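You operate a simulated robot arm through the tools that you are given. There is no shell and no other tool. Be economical: measure what you need, move in short steps, check, and stop when the job is done.

You are at the controls of a simulated robot arm. One attempt, no reset.

Task
Put the roll tag with the largest size on its label from the service bench top on the dark mark.
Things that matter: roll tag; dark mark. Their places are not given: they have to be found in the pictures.

The check looks at the end state, three seconds after you hand in, the way a careful person would. Anything else that was tipped, shoved, dropped, spilled or broken makes it a failure.

Robot
A 7-joint arm with a two-finger parallel gripper, fixed in place. Base frame: the origin is at the foot of the arm, x ahead of it, y to its left, z up; the work surface is at about z = 860. Units: mm, degrees, N and s.
With the tool pointing down near the work surface it reaches from about 240 to 680 mm from the base axis. Its first joint turns from -66.0 to 66.0 degrees. Payload 2.4 kg.
The TCP is the grasp point between the finger pads, 30 mm short of the fingertips. In the tool frame z runs along the fingers and y along their closing line. Largest opening 94 mm; finger width 28, thickness 10; the body of the gripper, 50 by 96 mm, starts 55 mm behind the TCP.
Orientation is told as [roll, pitch, yaw] about the base's x, y, z axes, in that order, counted from this pose: with the fingers straight down and closing along the base's y, the tool's x points along the base's -x, its y along +y and its z along -z.

Tools
- The arm moves only by the tool drive_tool. Its argument "commands" is a list of rows, each an object (a shift or turn left out is 0, a gripper value left out holds the last) with "offset": the shift along the base's x, y, z in mm, a list of three; "rot": the turn, a rotation vector about the base's x, y, z in degrees, a list of three. In form: [{"offset": [tx, ty, tz], "rot": [wx, wy, wz]}, ...]. A call has 1 to 12 rows; each row shifts and turns the commanded pose from where the row before left it. "hand" is the closure, from 0 (fully open) to 1 (shut), set as the call begins (left out, the last holds). Each row takes 0.2 s and may step no farther than 50 mm and 8.6 degrees from the row before; otherwise, or with a gripper value out of range, the whole call is refused. Where a pose cannot be reached the arm comes as near as it can. A force on the tool above 40 N (or 10 N above the force at the start of the call, whichever is more), or a blocked arm, ends the call early, and 0.2 s more pass. The fingers move at their own pace (about 153 mm/s each) and stop on an object; they squeeze with about 36 N. The grip force told is the motor's: it shows also when the fingers shut on nothing. Time passes only in rows, and 0.2 s behind the last, so rows that do not move let the fingers close. It gives the time, the measured TCP pose, the force on the tool (base axes), the opening and the grip force at its end, in the units of the frame above (readings bear some noise), and new pictures: "pictures" is both (left out), scene, wrist or none.
- Cameras (640 x 400 px; columns grow to the right, rows downward): "scene" is fixed at [32.8, 460.4, 1476.7]; the picture's right is [-0.87, -0.49, 0.00], its down [-0.19, 0.35, -0.92] and it looks along [0.45, -0.80, -0.40] (base axes); focal length 309 px, centre (320, 200). "wrist" rides on the gripper at [76, 14, -102] in the tool frame; the picture's right is [-0.18, 0.98, 0.00], its down [-0.75, -0.14, -0.64] and it looks along [-0.63, -0.12, 0.77] (tool axes); focal length 243 px, centre (320, 200).
- pixel_to_xyz(camera, pixels): there is no depth. For up to 12 entries [column, row, z] of the newest picture of that camera ("zoom" is the newest enlarged one), the place [x, y] in the base frame at which the ray of that pixel passes the height z, good to about 2 mm, but the place of the scene camera against the robot may be out by one fixed shift of up to 25 mm in any direction. The clock stands still meanwhile.
- zoom(camera, box): a new picture of the part [left, top, right, bottom] of that camera's present view, enlarged. The clock stands still meanwhile.
- hand_in(): hands the job in; it is judged then, once.

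Go step by step. Measure first, check grasps and placings, and put right what went wrong. The budget is 60 turns and 170 pictures, counting those below and the enlarged ones. Unless the task says otherwise, let go and move clear before handing in, and close with one line.

The tools are called after "Emit:" as a command line: name --argument value ..., lists and objects as JSON in quotes. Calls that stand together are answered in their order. drive_tool: Moves the arm, as the interface text tells. Its arguments: {"type":"object","properties":{"commands":{"type":"array"},"hand":{"type":"number"},"pictures":{"type":"string","enum":["both","scene","wrist","none"]}},"required":["commands"]} The other tools are called the same way: pixel_to_xyz (camera, pixels) gives the place at which the rays of pixels pass given heights; zoom (camera, box) takes an enlarged picture of a part of a camera's view; hand_in () hands the job in.

At the start:

```text
clock: 0.0
ee_pos: [356.9, -290.6, 1218.5]
orientation: [0.0, 0.0, 0.1]
ft_force: [-0.4, -0.4, 1.0]
finger_gap: 94.1
grasp_force: 0.1
```

scene: 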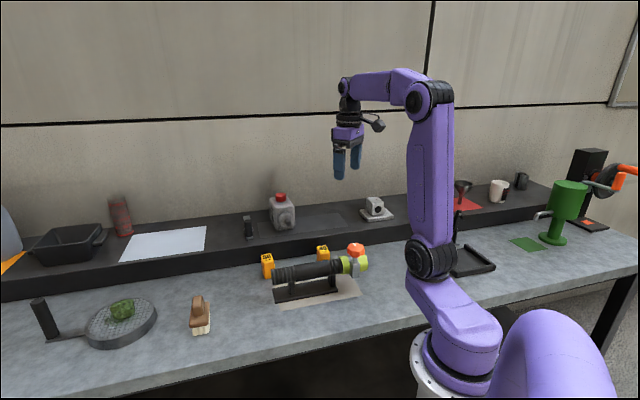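
wrist: 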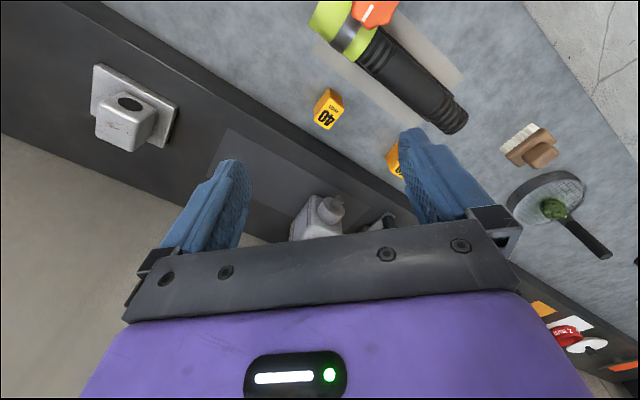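

The wrist picture shows orange tags, one reading "40" near (328,108) and another near (393,158). I'll zoom in on the tags and the candidate dark marks.

Emit:
zoom --camera "scene" --box '[220, 180, 420, 305]'

Emit:
zoom --camera "wrist" --box '[280, 60, 440, 260]'

Emit:
zoom --camera "scene" --box '[440, 150, 640, 290]'

Emit:
zoom --camera "scene" --box '[0, 180, 220, 360]'

```text
3.20 times, centred on (320, 242) of scene
```

zoom: 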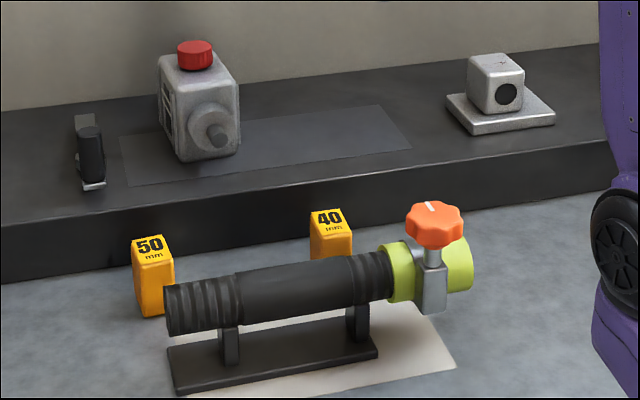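

```text
2.00 times, centred on (360, 160) of wrist
```

zoom: 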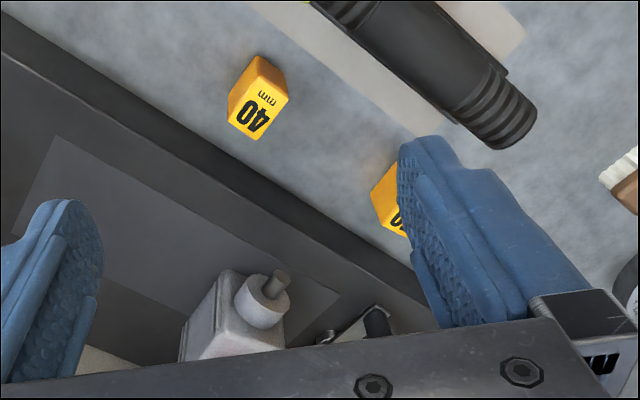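

```text
2.86 times, centred on (540, 220) of scene
```

zoom: 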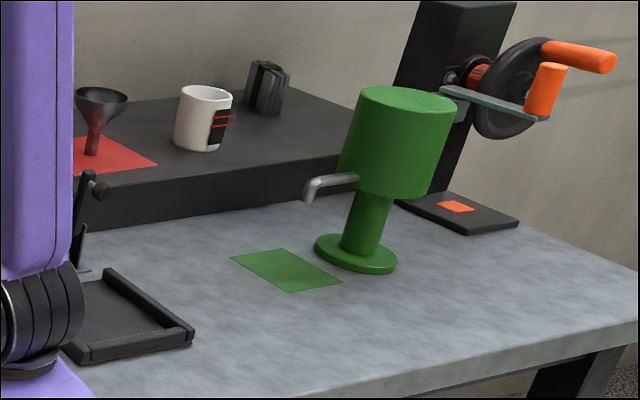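

```text
2.22 times, centred on (110, 270) of scene
```

zoom: 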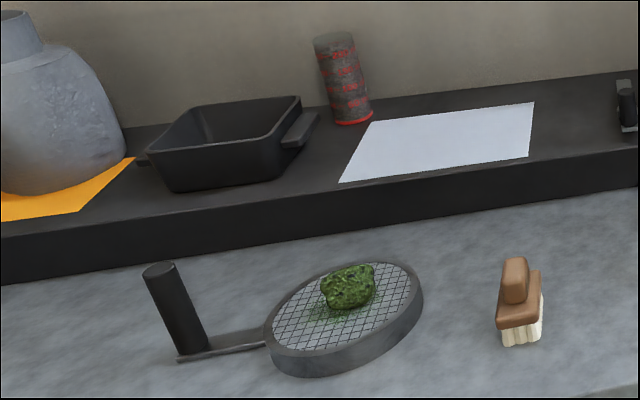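

The tags seen read 50 (scene 267,265) and 40 (323,255). The dark mark looks like the dark grey rectangle on the raised shelf, next to the grey bottle. I'll locate them, then look around for any hidden tags.

Emit:
pixel_to_xyz --camera "wrist" --pixels '[[328, 108, 900], [393, 158, 900], [322, 127, 860], [230, 130, 930], [450, 280, 930], [140, 65, 930]]'

Emit:
pixel_to_xyz --camera "scene" --pixels '[[267, 257, 900], [323, 249, 900], [267, 278, 860], [258, 222, 920], [260, 237, 920], [337, 213, 920], [348, 227, 920], [400, 249, 860], [258, 268, 860]]'

```text
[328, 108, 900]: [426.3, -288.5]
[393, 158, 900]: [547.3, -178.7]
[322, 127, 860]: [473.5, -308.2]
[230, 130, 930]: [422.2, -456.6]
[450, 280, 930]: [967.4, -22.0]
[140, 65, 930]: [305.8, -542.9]
```

```text
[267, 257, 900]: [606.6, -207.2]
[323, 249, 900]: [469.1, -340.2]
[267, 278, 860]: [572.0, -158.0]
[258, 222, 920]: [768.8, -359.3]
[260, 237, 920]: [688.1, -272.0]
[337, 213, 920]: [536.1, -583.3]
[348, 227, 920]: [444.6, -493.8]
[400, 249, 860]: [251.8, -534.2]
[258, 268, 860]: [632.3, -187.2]
```

The two cameras disagree on the tag positions, so the guessed heights and the scene shift need checking. I'll yaw the hand to face the shelf and back off, so the wrist camera sees the tags and the mark clearly.

Emit:
drive_tool --commands '[{"offset": [-9, 35, 0], "rot": [0, 0, -7]}, {"offset": [-9, 35, 0], "rot": [0, 0, -7]}, {"offset": [-9, 35, 0], "rot": [0, 0, -7]}, {"offset": [-9, 35, 0], "rot": [0, 0, -7]}, {"offset": [-9, 35, 0], "rot": [0, 0, -7]}, {"offset": [-9, 35, 0], "rot": [0, 0, -7]}, {"offset": [0, 0, 0]}]'

```text
clock: 1.6
ee_pos: [301.5, -79.7, 1216.3]
orientation: [-0.1, 0.0, -42.1]
ft_force: [-0.1, 0.5, 0.2]
finger_gap: 94.2
grasp_force: 0.0
```

scene: 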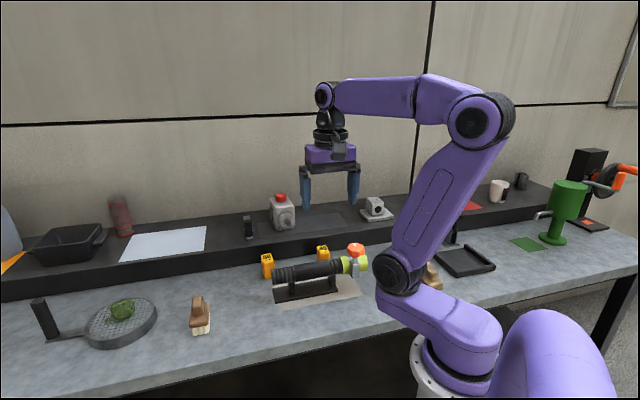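
wrist: 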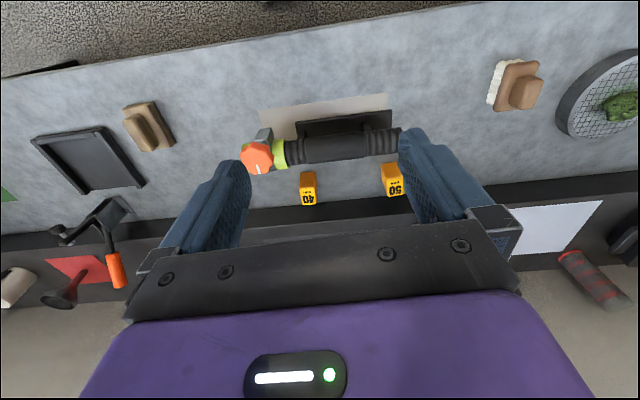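

Both tags are now clear at wrist (308,188) = 40 and (392,180) = 50, and I see no third one. I'll zoom in for accurate points.

Emit:
zoom --camera "wrist" --box '[240, 110, 440, 235]'

Emit:
pixel_to_xyz --camera "wrist" --pixels '[[308, 174, 860], [391, 165, 860], [308, 203, 920], [394, 195, 920], [265, 245, 930], [390, 225, 930]]'

Emit:
zoom --camera "scene" --box '[240, 180, 400, 280]'

```text
3.20 times, centred on (340, 172) of wrist
```

zoom: 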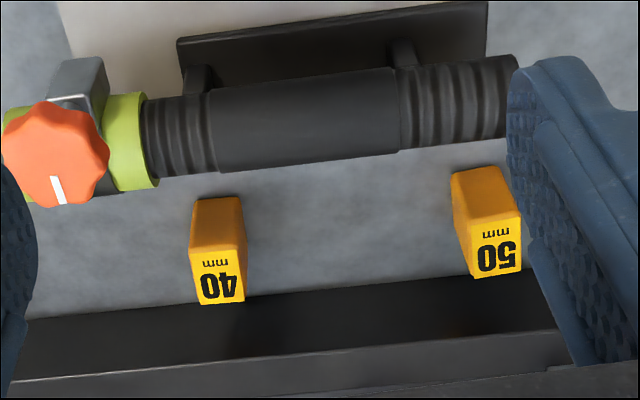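

```text
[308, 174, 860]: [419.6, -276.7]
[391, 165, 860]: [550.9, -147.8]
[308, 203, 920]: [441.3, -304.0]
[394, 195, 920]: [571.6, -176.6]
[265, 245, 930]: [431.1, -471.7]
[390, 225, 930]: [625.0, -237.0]
```

```text
4.00 times, centred on (320, 230) of scene
```

zoom: 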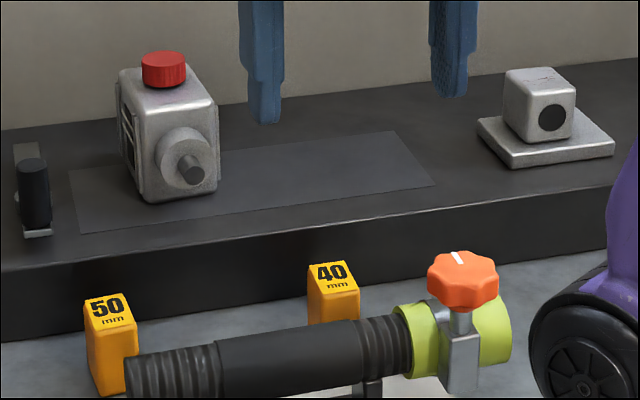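

Tag 50 is an upright block between the hose and the shelf's front wall. I'll move lower and shift along the shelf to centre it for a second view.

Emit:
drive_tool --commands '[{"offset": [36, 8, -26]}, {"offset": [36, 8, -27]}, {"offset": [36, 7, -27]}, {}]' --pictures "wrist"

Emit:
zoom --camera "wrist" --box '[240, 110, 400, 230]'

```text
clock: 2.6
ee_pos: [410.4, -55.8, 1136.2]
orientation: [0.1, 0.0, -42.0]
ft_force: [-0.3, -0.4, -0.1]
finger_gap: 94.0
grasp_force: 0.0
```

wrist: 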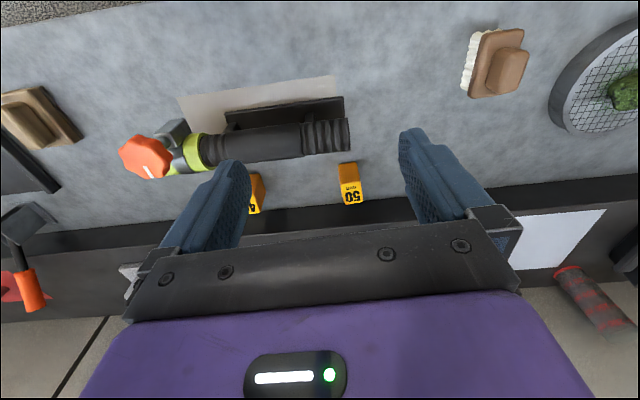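

```text
3.33 times, centred on (320, 170) of wrist
```

zoom: 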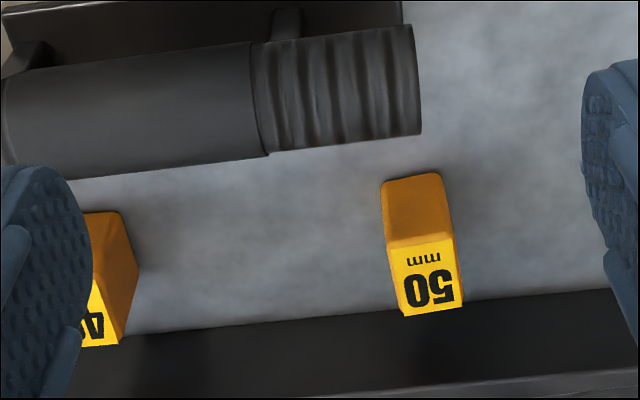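

The base front edge of tag 50 is at zoom (410,178), its label front edge at (421,242), and its back edge at (434,312). I'll work out its height from these.

Emit:
pixel_to_xyz --camera "zoom" --pixels '[[382, 184, 860], [440, 175, 860], [388, 250, 900], [454, 235, 900], [388, 250, 920], [454, 235, 920], [404, 316, 900], [464, 307, 900], [404, 316, 920], [464, 307, 920], [480, 299, 860], [200, 328, 860]]'

Emit:
pixel_to_xyz --camera "wrist" --pixels '[[343, 118, 920], [345, 152, 920], [295, 215, 930], [480, 225, 930]]'

```text
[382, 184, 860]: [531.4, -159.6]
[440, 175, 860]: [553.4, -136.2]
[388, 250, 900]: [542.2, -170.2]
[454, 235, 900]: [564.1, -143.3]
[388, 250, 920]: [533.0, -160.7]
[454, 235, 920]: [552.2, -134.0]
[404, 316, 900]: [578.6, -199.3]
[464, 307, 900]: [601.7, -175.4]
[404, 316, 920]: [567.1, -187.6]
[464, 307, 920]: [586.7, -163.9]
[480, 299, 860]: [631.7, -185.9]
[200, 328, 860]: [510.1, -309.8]
```

```text
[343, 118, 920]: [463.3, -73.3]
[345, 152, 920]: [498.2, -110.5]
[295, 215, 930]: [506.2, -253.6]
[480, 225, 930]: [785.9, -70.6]
```

Tag 50 comes out about 32 wide and 60 tall, with its front bottom edge at about (542,-148), so its centre is near (558,-163). I'll hover above it and check.

Emit:
drive_tool --commands '[{"offset": [37, -27, -14], "rot": [0, 0, -1]}, {"offset": [37, -27, -15], "rot": [0, 0, -1]}, {"offset": [37, -27, -15]}, {"offset": [37, -26, -15]}, {"offset": [0, 0, -47]}, {}]'

Emit:
zoom --camera "wrist" --box '[220, 80, 420, 230]'

```text
clock: 4.0
ee_pos: [558.7, -165.0, 1032.5]
orientation: [0.0, -0.1, -44.0]
ft_force: [0.1, 0.1, -0.3]
finger_gap: 94.1
grasp_force: 0.2
```

scene: 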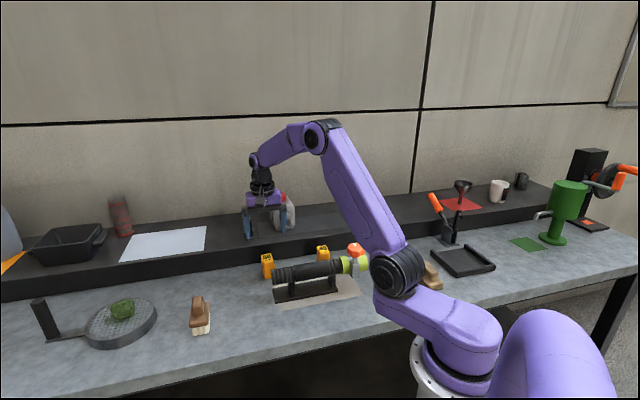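
wrist: 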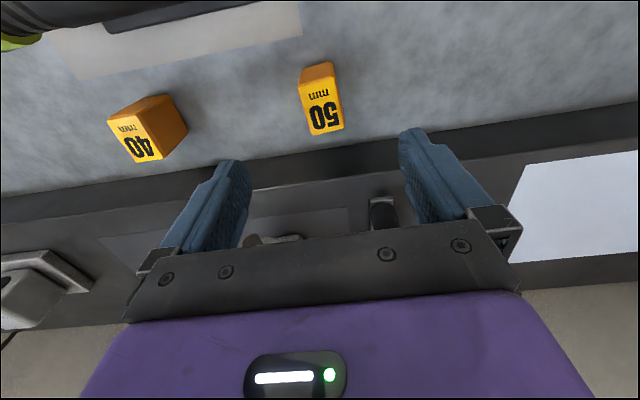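

```text
2.67 times, centred on (320, 155) of wrist
```

zoom: 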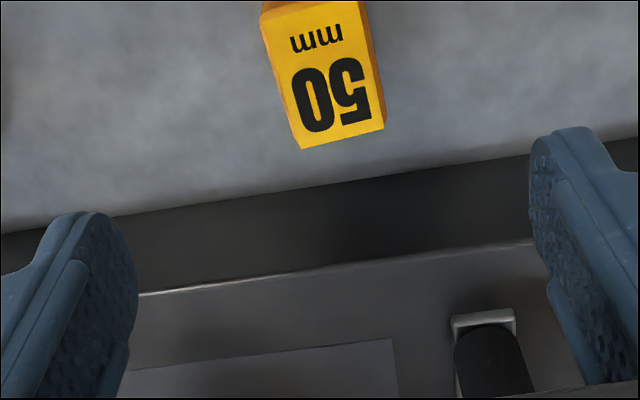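

From here I can triangulate the label corners and the shelf height against the earlier view.

Emit:
pixel_to_xyz --camera "zoom" --pixels '[[302, 149, 900], [384, 128, 900], [302, 149, 920], [384, 128, 920], [262, 12, 920], [365, 0, 920], [262, 12, 910], [365, 0, 910], [330, 178, 860], [335, 268, 920], [335, 268, 930]]'

Emit:
zoom --camera "wrist" --box '[270, 40, 370, 150]'

```text
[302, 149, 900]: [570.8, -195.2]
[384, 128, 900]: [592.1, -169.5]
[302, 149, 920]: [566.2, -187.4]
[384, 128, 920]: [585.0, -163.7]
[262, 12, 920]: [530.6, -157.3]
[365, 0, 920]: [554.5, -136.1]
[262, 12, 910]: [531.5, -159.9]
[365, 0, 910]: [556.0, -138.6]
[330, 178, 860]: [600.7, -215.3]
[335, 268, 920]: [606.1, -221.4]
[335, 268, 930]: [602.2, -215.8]
```

```text
3.64 times, centred on (320, 95) of wrist
```

zoom: 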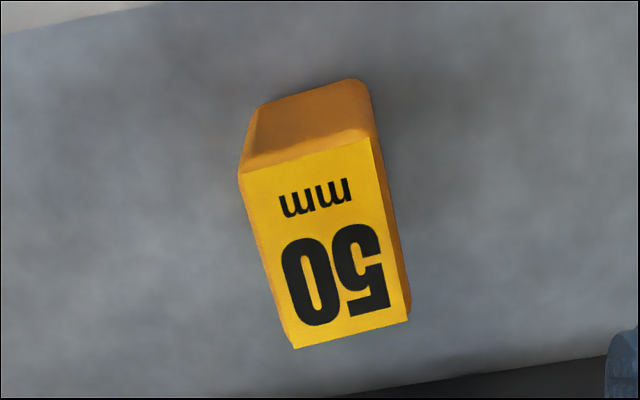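

The top is at z ≈ 920, the tag centre is (559,-161), and it lies at yaw ≈ -41. The shelf top is at ≈ 930. I'll descend with the fingers open to z ≈ 900.

Emit:
drive_tool --commands '[{"offset": [0.3, 3.5, -30], "rot": [0, 0, 2.5]}, {"offset": [0, 0, -30]}, {"offset": [0, 0, -30]}, {}]' --hand 0

```text
clock: 5.0
ee_pos: [558.4, -162.0, 942.4]
orientation: [0.1, 0.0, -41.5]
ft_force: [-0.5, 0.4, -0.1]
finger_gap: 93.9
grasp_force: 0.1
```

scene: 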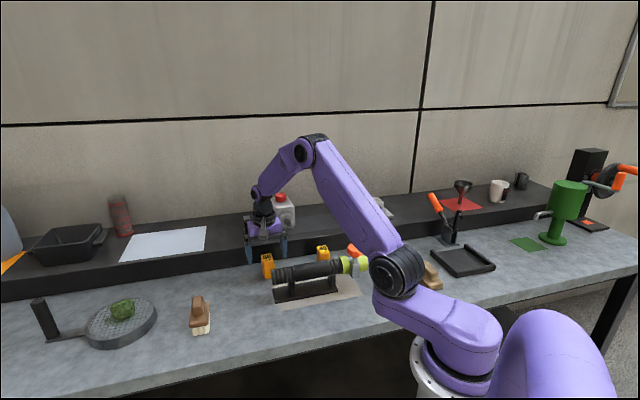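
wrist: 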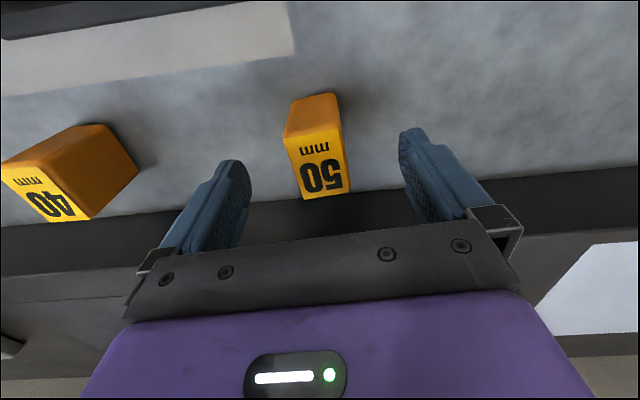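

Tag 50 sits between the fingers at (318,160). I'll recheck its centre at the label height before going down.

Emit:
pixel_to_xyz --camera "wrist" --pixels '[[286, 139, 920], [340, 128, 920], [303, 199, 920], [350, 190, 920], [284, 133, 915], [28, 270, 930], [120, 300, 930]]'

```text
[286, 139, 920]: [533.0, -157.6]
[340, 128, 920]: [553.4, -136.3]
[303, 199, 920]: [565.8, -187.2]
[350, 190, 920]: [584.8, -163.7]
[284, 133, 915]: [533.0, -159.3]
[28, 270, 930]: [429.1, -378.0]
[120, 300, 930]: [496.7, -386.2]
```

The centre is confirmed at (559,-161). I'll descend 42 mm and then close.

Emit:
drive_tool --commands '[{"offset": [0.5, 0.5, -22]}, {"offset": [0, 0, -20]}, {}]' --pictures "none"

Emit:
drive_tool --commands '[{}, {}, {}, {}]' --hand 1 --pictures "wrist"

```text
clock: 5.8
ee_pos: [560.0, -161.9, 900.6]
orientation: [-0.1, 0.1, -41.5]
ft_force: [0.2, -0.2, 0.4]
finger_gap: 94.1
grasp_force: 0.0
```

```text
clock: 6.8
ee_pos: [560.1, -161.3, 900.8]
orientation: [0.0, 0.0, -41.4]
ft_force: [0.6, -0.5, 1.1]
finger_gap: 37.6
grasp_force: 35.9
```

wrist: 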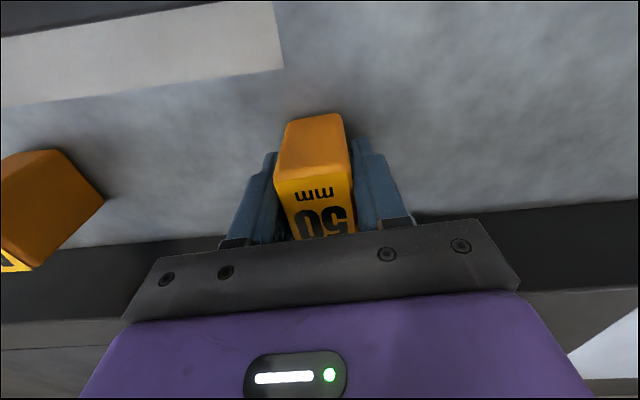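

The grip is firm: 37.6 mm gap, 36 N. I'll lift straight up, then go to a viewpoint in front of the shelf mark.

Emit:
drive_tool --commands '[{"offset": [0, 0, 20]}, {"offset": [0, 0, 40]}, {"offset": [0, 0, 50]}, {"offset": [0, 0, 50]}, {"offset": [0, 0, 50]}, {"offset": [0, 0, 40]}, {"offset": [-20, -35, 0]}, {"offset": [-20, -35, 0]}, {"offset": [-20, -35, 0]}, {"offset": [-10, -35, 0]}, {}]'

```text
clock: 9.2
ee_pos: [489.1, -301.2, 1151.4]
orientation: [0.0, -0.1, -41.5]
ft_force: [0.3, 0.5, -1.0]
finger_gap: 37.4
grasp_force: 35.9
```

scene: 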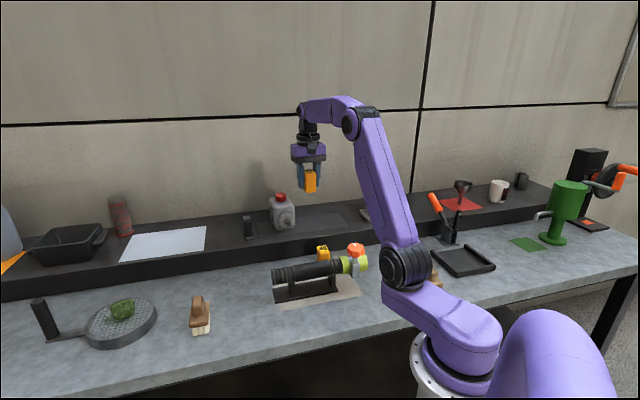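
wrist: 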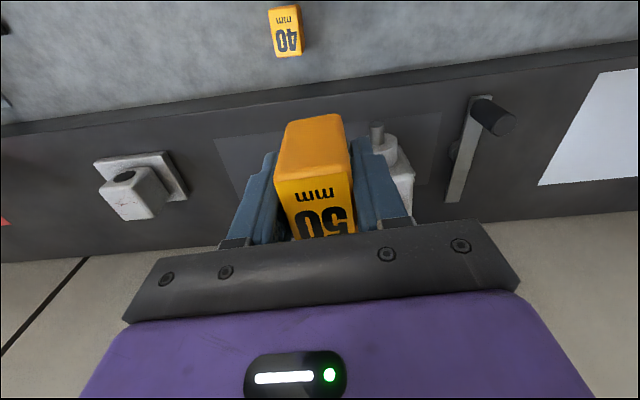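

The mark is visible from (213,137) to (440,113), and the bottle stands on its right-hand part near (393,165). I'll zoom and measure.

Emit:
zoom --camera "wrist" --box '[190, 80, 470, 255]'

Emit:
pixel_to_xyz --camera "wrist" --pixels '[[213, 138, 930], [440, 113, 930], [428, 185, 930], [239, 195, 930], [410, 212, 930], [377, 135, 960]]'

Emit:
zoom --camera "scene" --box '[240, 180, 400, 280]'

```text
2.29 times, centred on (330, 168) of wrist
```

zoom: 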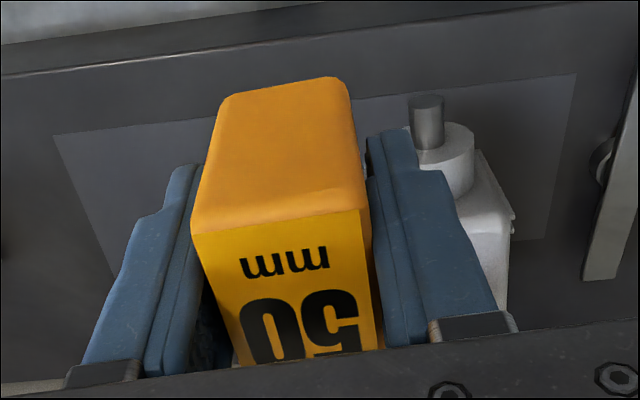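

```text
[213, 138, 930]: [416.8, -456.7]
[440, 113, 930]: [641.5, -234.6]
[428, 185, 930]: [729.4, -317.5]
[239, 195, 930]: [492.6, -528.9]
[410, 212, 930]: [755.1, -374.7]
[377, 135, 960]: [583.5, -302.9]
```

```text
4.00 times, centred on (320, 230) of scene
```

zoom: 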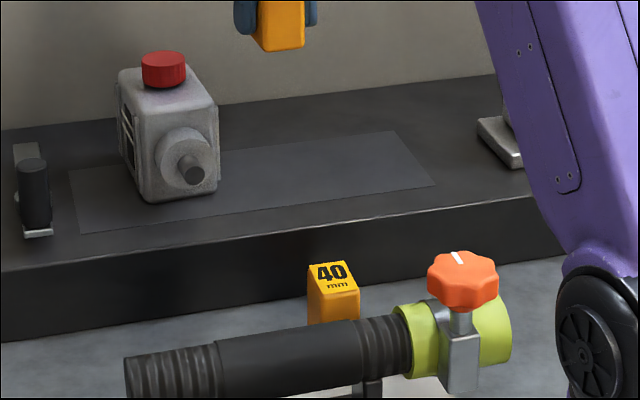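

The mark's front edge runs from (417,-457) to (641,-235), it is ≈ 120 deep, and the bottle takes up the far-y part. I'll place the bottle relative to the mark using the scene zoom.

Emit:
pixel_to_xyz --camera "zoom" --pixels '[[82, 233, 930], [435, 185, 930], [392, 131, 930], [70, 170, 930], [152, 203, 930], [218, 190, 930], [192, 175, 960], [218, 110, 1000]]'

```text
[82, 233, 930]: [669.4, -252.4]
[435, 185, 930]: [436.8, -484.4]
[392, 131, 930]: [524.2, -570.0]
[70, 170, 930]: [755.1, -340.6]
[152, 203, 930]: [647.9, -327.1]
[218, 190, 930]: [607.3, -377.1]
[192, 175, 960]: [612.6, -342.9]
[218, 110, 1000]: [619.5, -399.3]
```

With the scene shift corrected by about (24,-22), the bottle starts about 185 mm along the mark, so the first 180 mm are free. The target is about 90 mm along and 45 mm in, at (513.6,-424.4). I'll move above it and descend partway.

Emit:
drive_tool --commands '[{"offset": [6, -31, 0], "rot": [0, 0, -1.5]}, {"offset": [6, -31, 0], "rot": [0, 0, -1.5]}, {"offset": [6, -31, 0]}, {"offset": [6.5, -30, 0]}, {"offset": [0, 0, -40]}, {"offset": [0, 0, -40]}, {"offset": [0, 0, -40]}, {}, {}]'

Emit:
zoom --camera "scene" --box '[240, 160, 400, 260]'

```text
clock: 11.2
ee_pos: [503.2, -407.4, 1031.3]
orientation: [-0.1, 0.0, -44.5]
ft_force: [0.1, -0.8, -0.4]
finger_gap: 37.6
grasp_force: 35.4
out of reach, approached as far as the arm can: row 4
```

scene: 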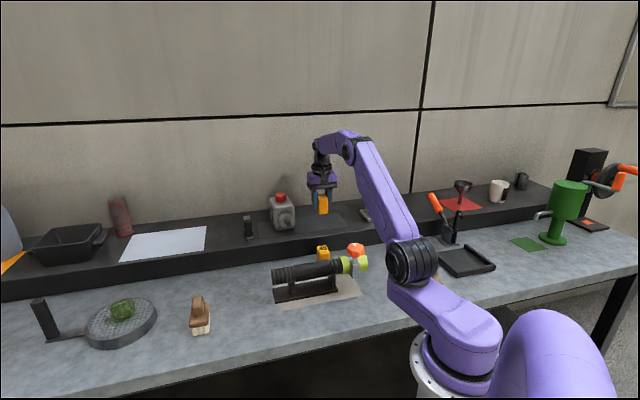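
wrist: 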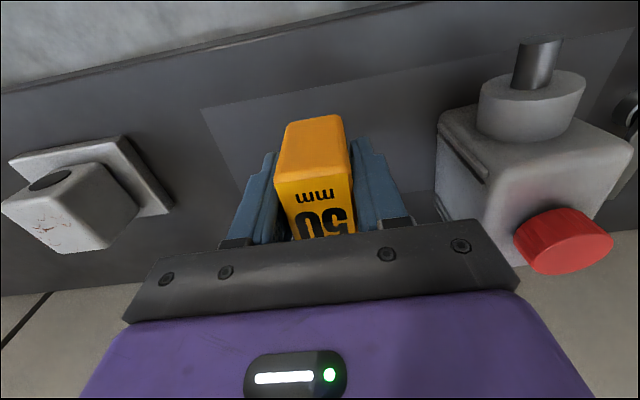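

```text
4.00 times, centred on (320, 210) of scene
```

zoom: 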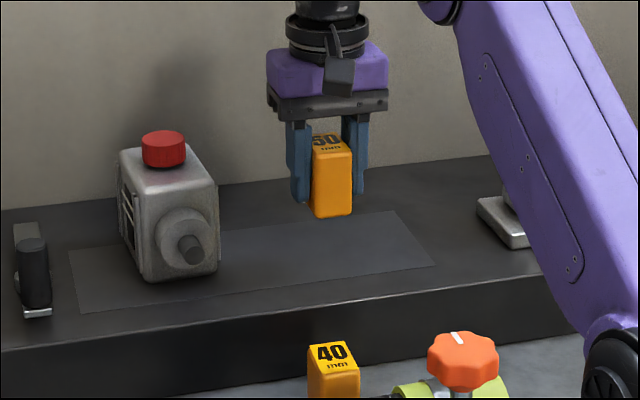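

The arm fell short while high, reaching (503,-407) with 1031 height. I'll re-measure the mark's edge from this closer view, then go lower, where the reach should improve.

Emit:
pixel_to_xyz --camera "wrist" --pixels '[[201, 109, 930], [420, 68, 930], [236, 196, 930], [448, 128, 930], [437, 215, 930]]'

Emit:
drive_tool --commands '[{"offset": [0, 0, -30]}, {"offset": [5, -5, 0]}, {"offset": [4, -4, 0]}, {}]'

```text
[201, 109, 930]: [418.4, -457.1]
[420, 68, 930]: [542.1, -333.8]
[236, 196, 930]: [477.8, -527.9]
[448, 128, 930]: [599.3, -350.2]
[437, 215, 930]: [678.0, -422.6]
```

```text
clock: 12.2
ee_pos: [511.5, -418.0, 998.7]
orientation: [0.0, 0.0, -44.5]
ft_force: [0.3, 0.2, -0.9]
finger_gap: 37.4
grasp_force: 36.3
```

scene: 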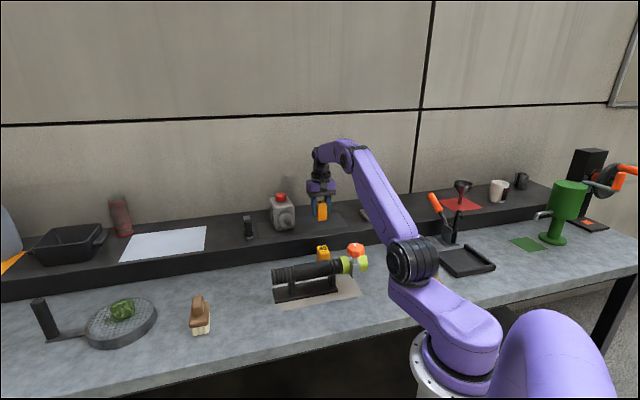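
wrist: 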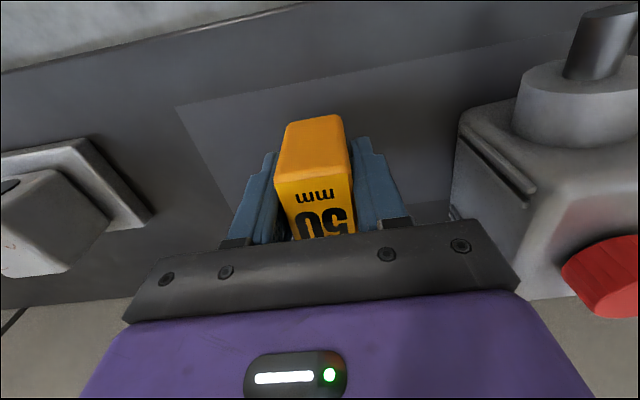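

The TCP is at (511.5,-418), about 42 mm inside the front edge and well clear of the bottle. I'll lower it gently with small steps near contact.

Emit:
drive_tool --commands '[{"offset": [0, 0, -12]}, {"offset": [0, 0, -10]}, {"offset": [0, 0, -2]}, {"offset": [0, 0, -1]}, {}]'

Emit:
zoom --camera "scene" --box '[270, 170, 370, 240]'

```text
clock: 13.4
ee_pos: [509.8, -417.4, 974.1]
orientation: [-0.1, 0.0, -44.5]
ft_force: [0.0, -0.7, 0.7]
finger_gap: 37.7
grasp_force: 36.0
```

scene: 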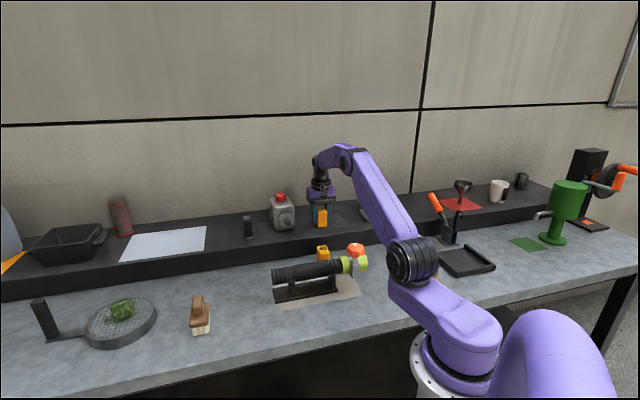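
wrist: 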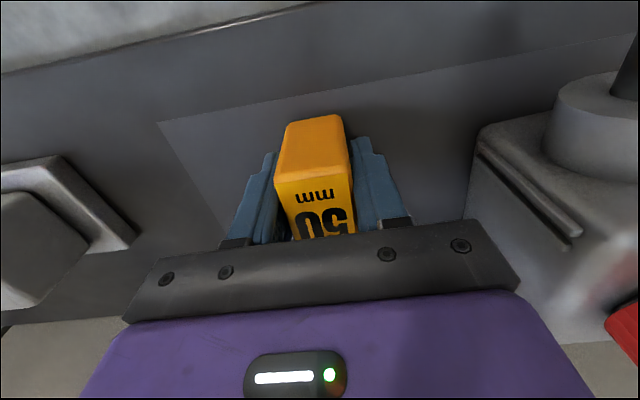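

```text
5.71 times, centred on (320, 205) of scene
```

zoom: 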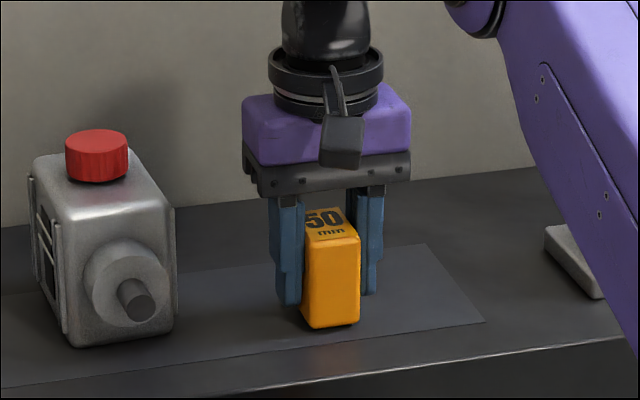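

No contact yet (force 0.7 N), with the tag base just above the mark. I'll step down in 1 mm rows and watch the force.

Emit:
drive_tool --commands '[{"offset": [0, 0, -1]}, {"offset": [0, 0, -1]}, {}]' --pictures "none"

```text
clock: 14.2
ee_pos: [510.1, -416.8, 971.7]
orientation: [0.0, -0.1, -44.6]
ft_force: [1.0, -0.3, 0.3]
finger_gap: 37.5
grasp_force: 36.2
```

Emit:
drive_tool --commands '[{"offset": [0, 0, -0.7]}, {"offset": [0, 0, -0.7]}, {}]' --pictures "none"

```text
clock: 15.0
ee_pos: [509.5, -416.5, 970.9]
orientation: [-0.1, -0.1, -44.5]
ft_force: [-0.1, 0.9, 5.7]
finger_gap: 37.8
grasp_force: 35.6
```

The force rose to 5.7 N, so the tag is down on the mark. I'll open the fingers partway and hold still.

Emit:
drive_tool --commands '[{}, {}, {}]' --hand 0.25

```text
clock: 15.8
ee_pos: [510.0, -416.6, 969.0]
orientation: [0.1, 0.0, -44.5]
ft_force: [-0.8, -0.9, 0.8]
finger_gap: 70.8
grasp_force: 0.1
```

scene: 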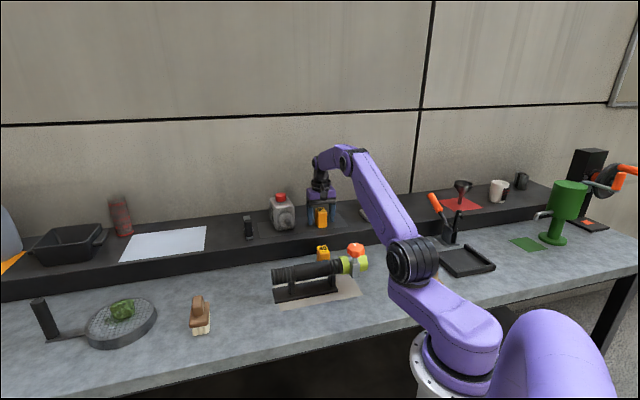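
wrist: 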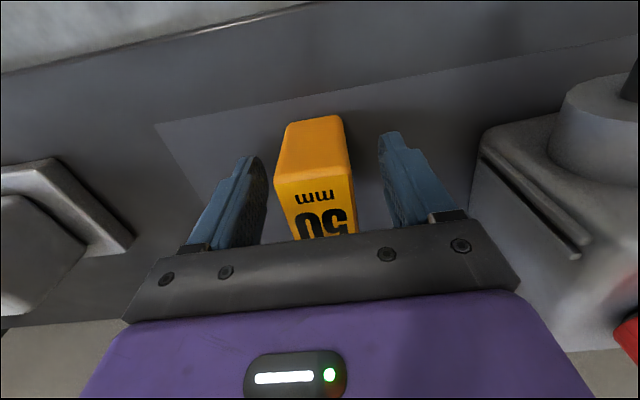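

The tag stands free between the open fingers. I'll rise straight up 75 mm, then back away toward the robot.

Emit:
drive_tool --commands '[{"offset": [0, 0, 20]}, {"offset": [0, 0, 25]}, {"offset": [0, 0, 25]}, {"offset": [-10, 10, 25]}, {"offset": [-25, 25, 35]}, {"offset": [-30, 30, 35]}, {"offset": [-30, 30, 20]}, {}]'

Emit:
zoom --camera "scene" --box '[240, 170, 400, 270]'

Emit:
zoom --camera "wrist" --box '[160, 60, 480, 260]'

```text
refused: row 6 steps farther than a row can; nothing moved
```

```text
4.00 times, centred on (320, 220) of scene
```

zoom: 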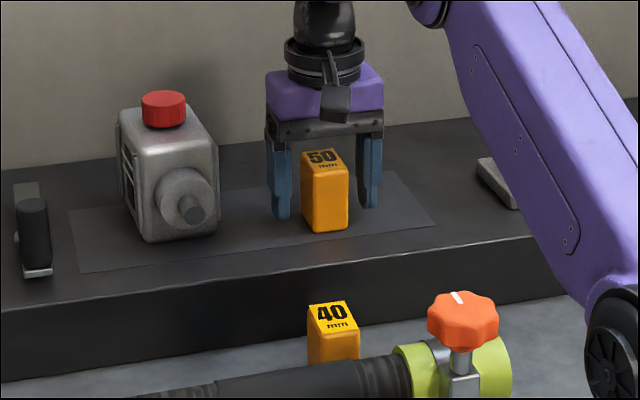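

```text
2.00 times, centred on (320, 160) of wrist
```

zoom: 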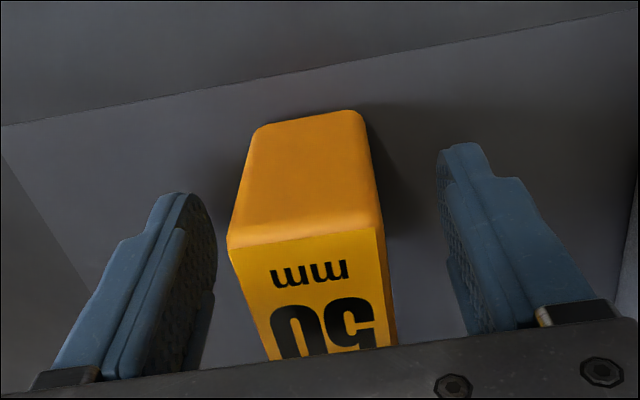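

The call was refused because one row was too long. The tag stands upright inside the mark, so I'll retry with shorter rows.

Emit:
drive_tool --commands '[{"offset": [0, 0, 20]}, {"offset": [0, 0, 25]}, {"offset": [0, 0, 25]}, {"offset": [-10, 10, 25]}, {"offset": [-22, 22, 30]}, {"offset": [-25, 25, 30]}, {"offset": [-25, 25, 20]}, {}]'

Emit:
zoom --camera "scene" --box '[240, 170, 400, 270]'

```text
clock: 17.6
ee_pos: [427.7, -333.8, 1145.1]
orientation: [0.0, 0.0, -44.5]
ft_force: [0.2, 0.4, -0.5]
finger_gap: 70.3
grasp_force: 0.0
```

scene: 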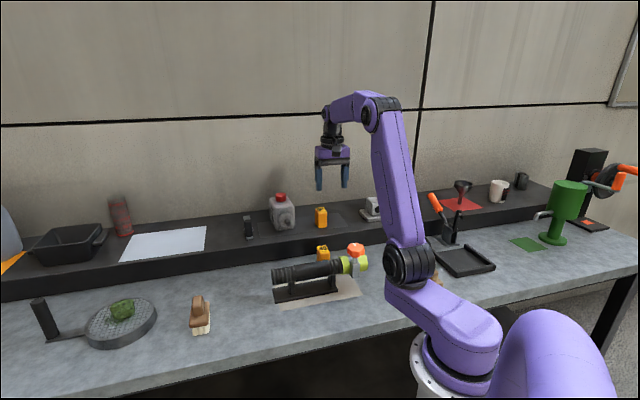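
wrist: 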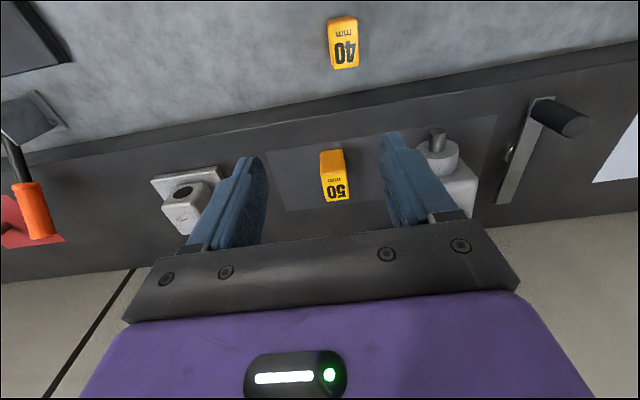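

```text
4.00 times, centred on (320, 220) of scene
```

zoom: 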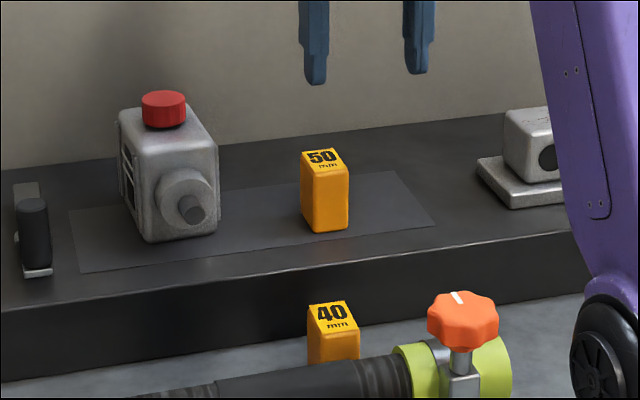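

The 50 tag stands upright, fully inside the dark mark at wrist (334,175). The bottle and the 40 tag are undisturbed and the arm is clear, so I'm handing in.

Emit:
hand_in

```text
The job is handed in.
```

The 50 mm tag, the larger of the two I found (50 and 40), is standing upright on the dark mark; the arm is clear and I saw nothing else disturbed.
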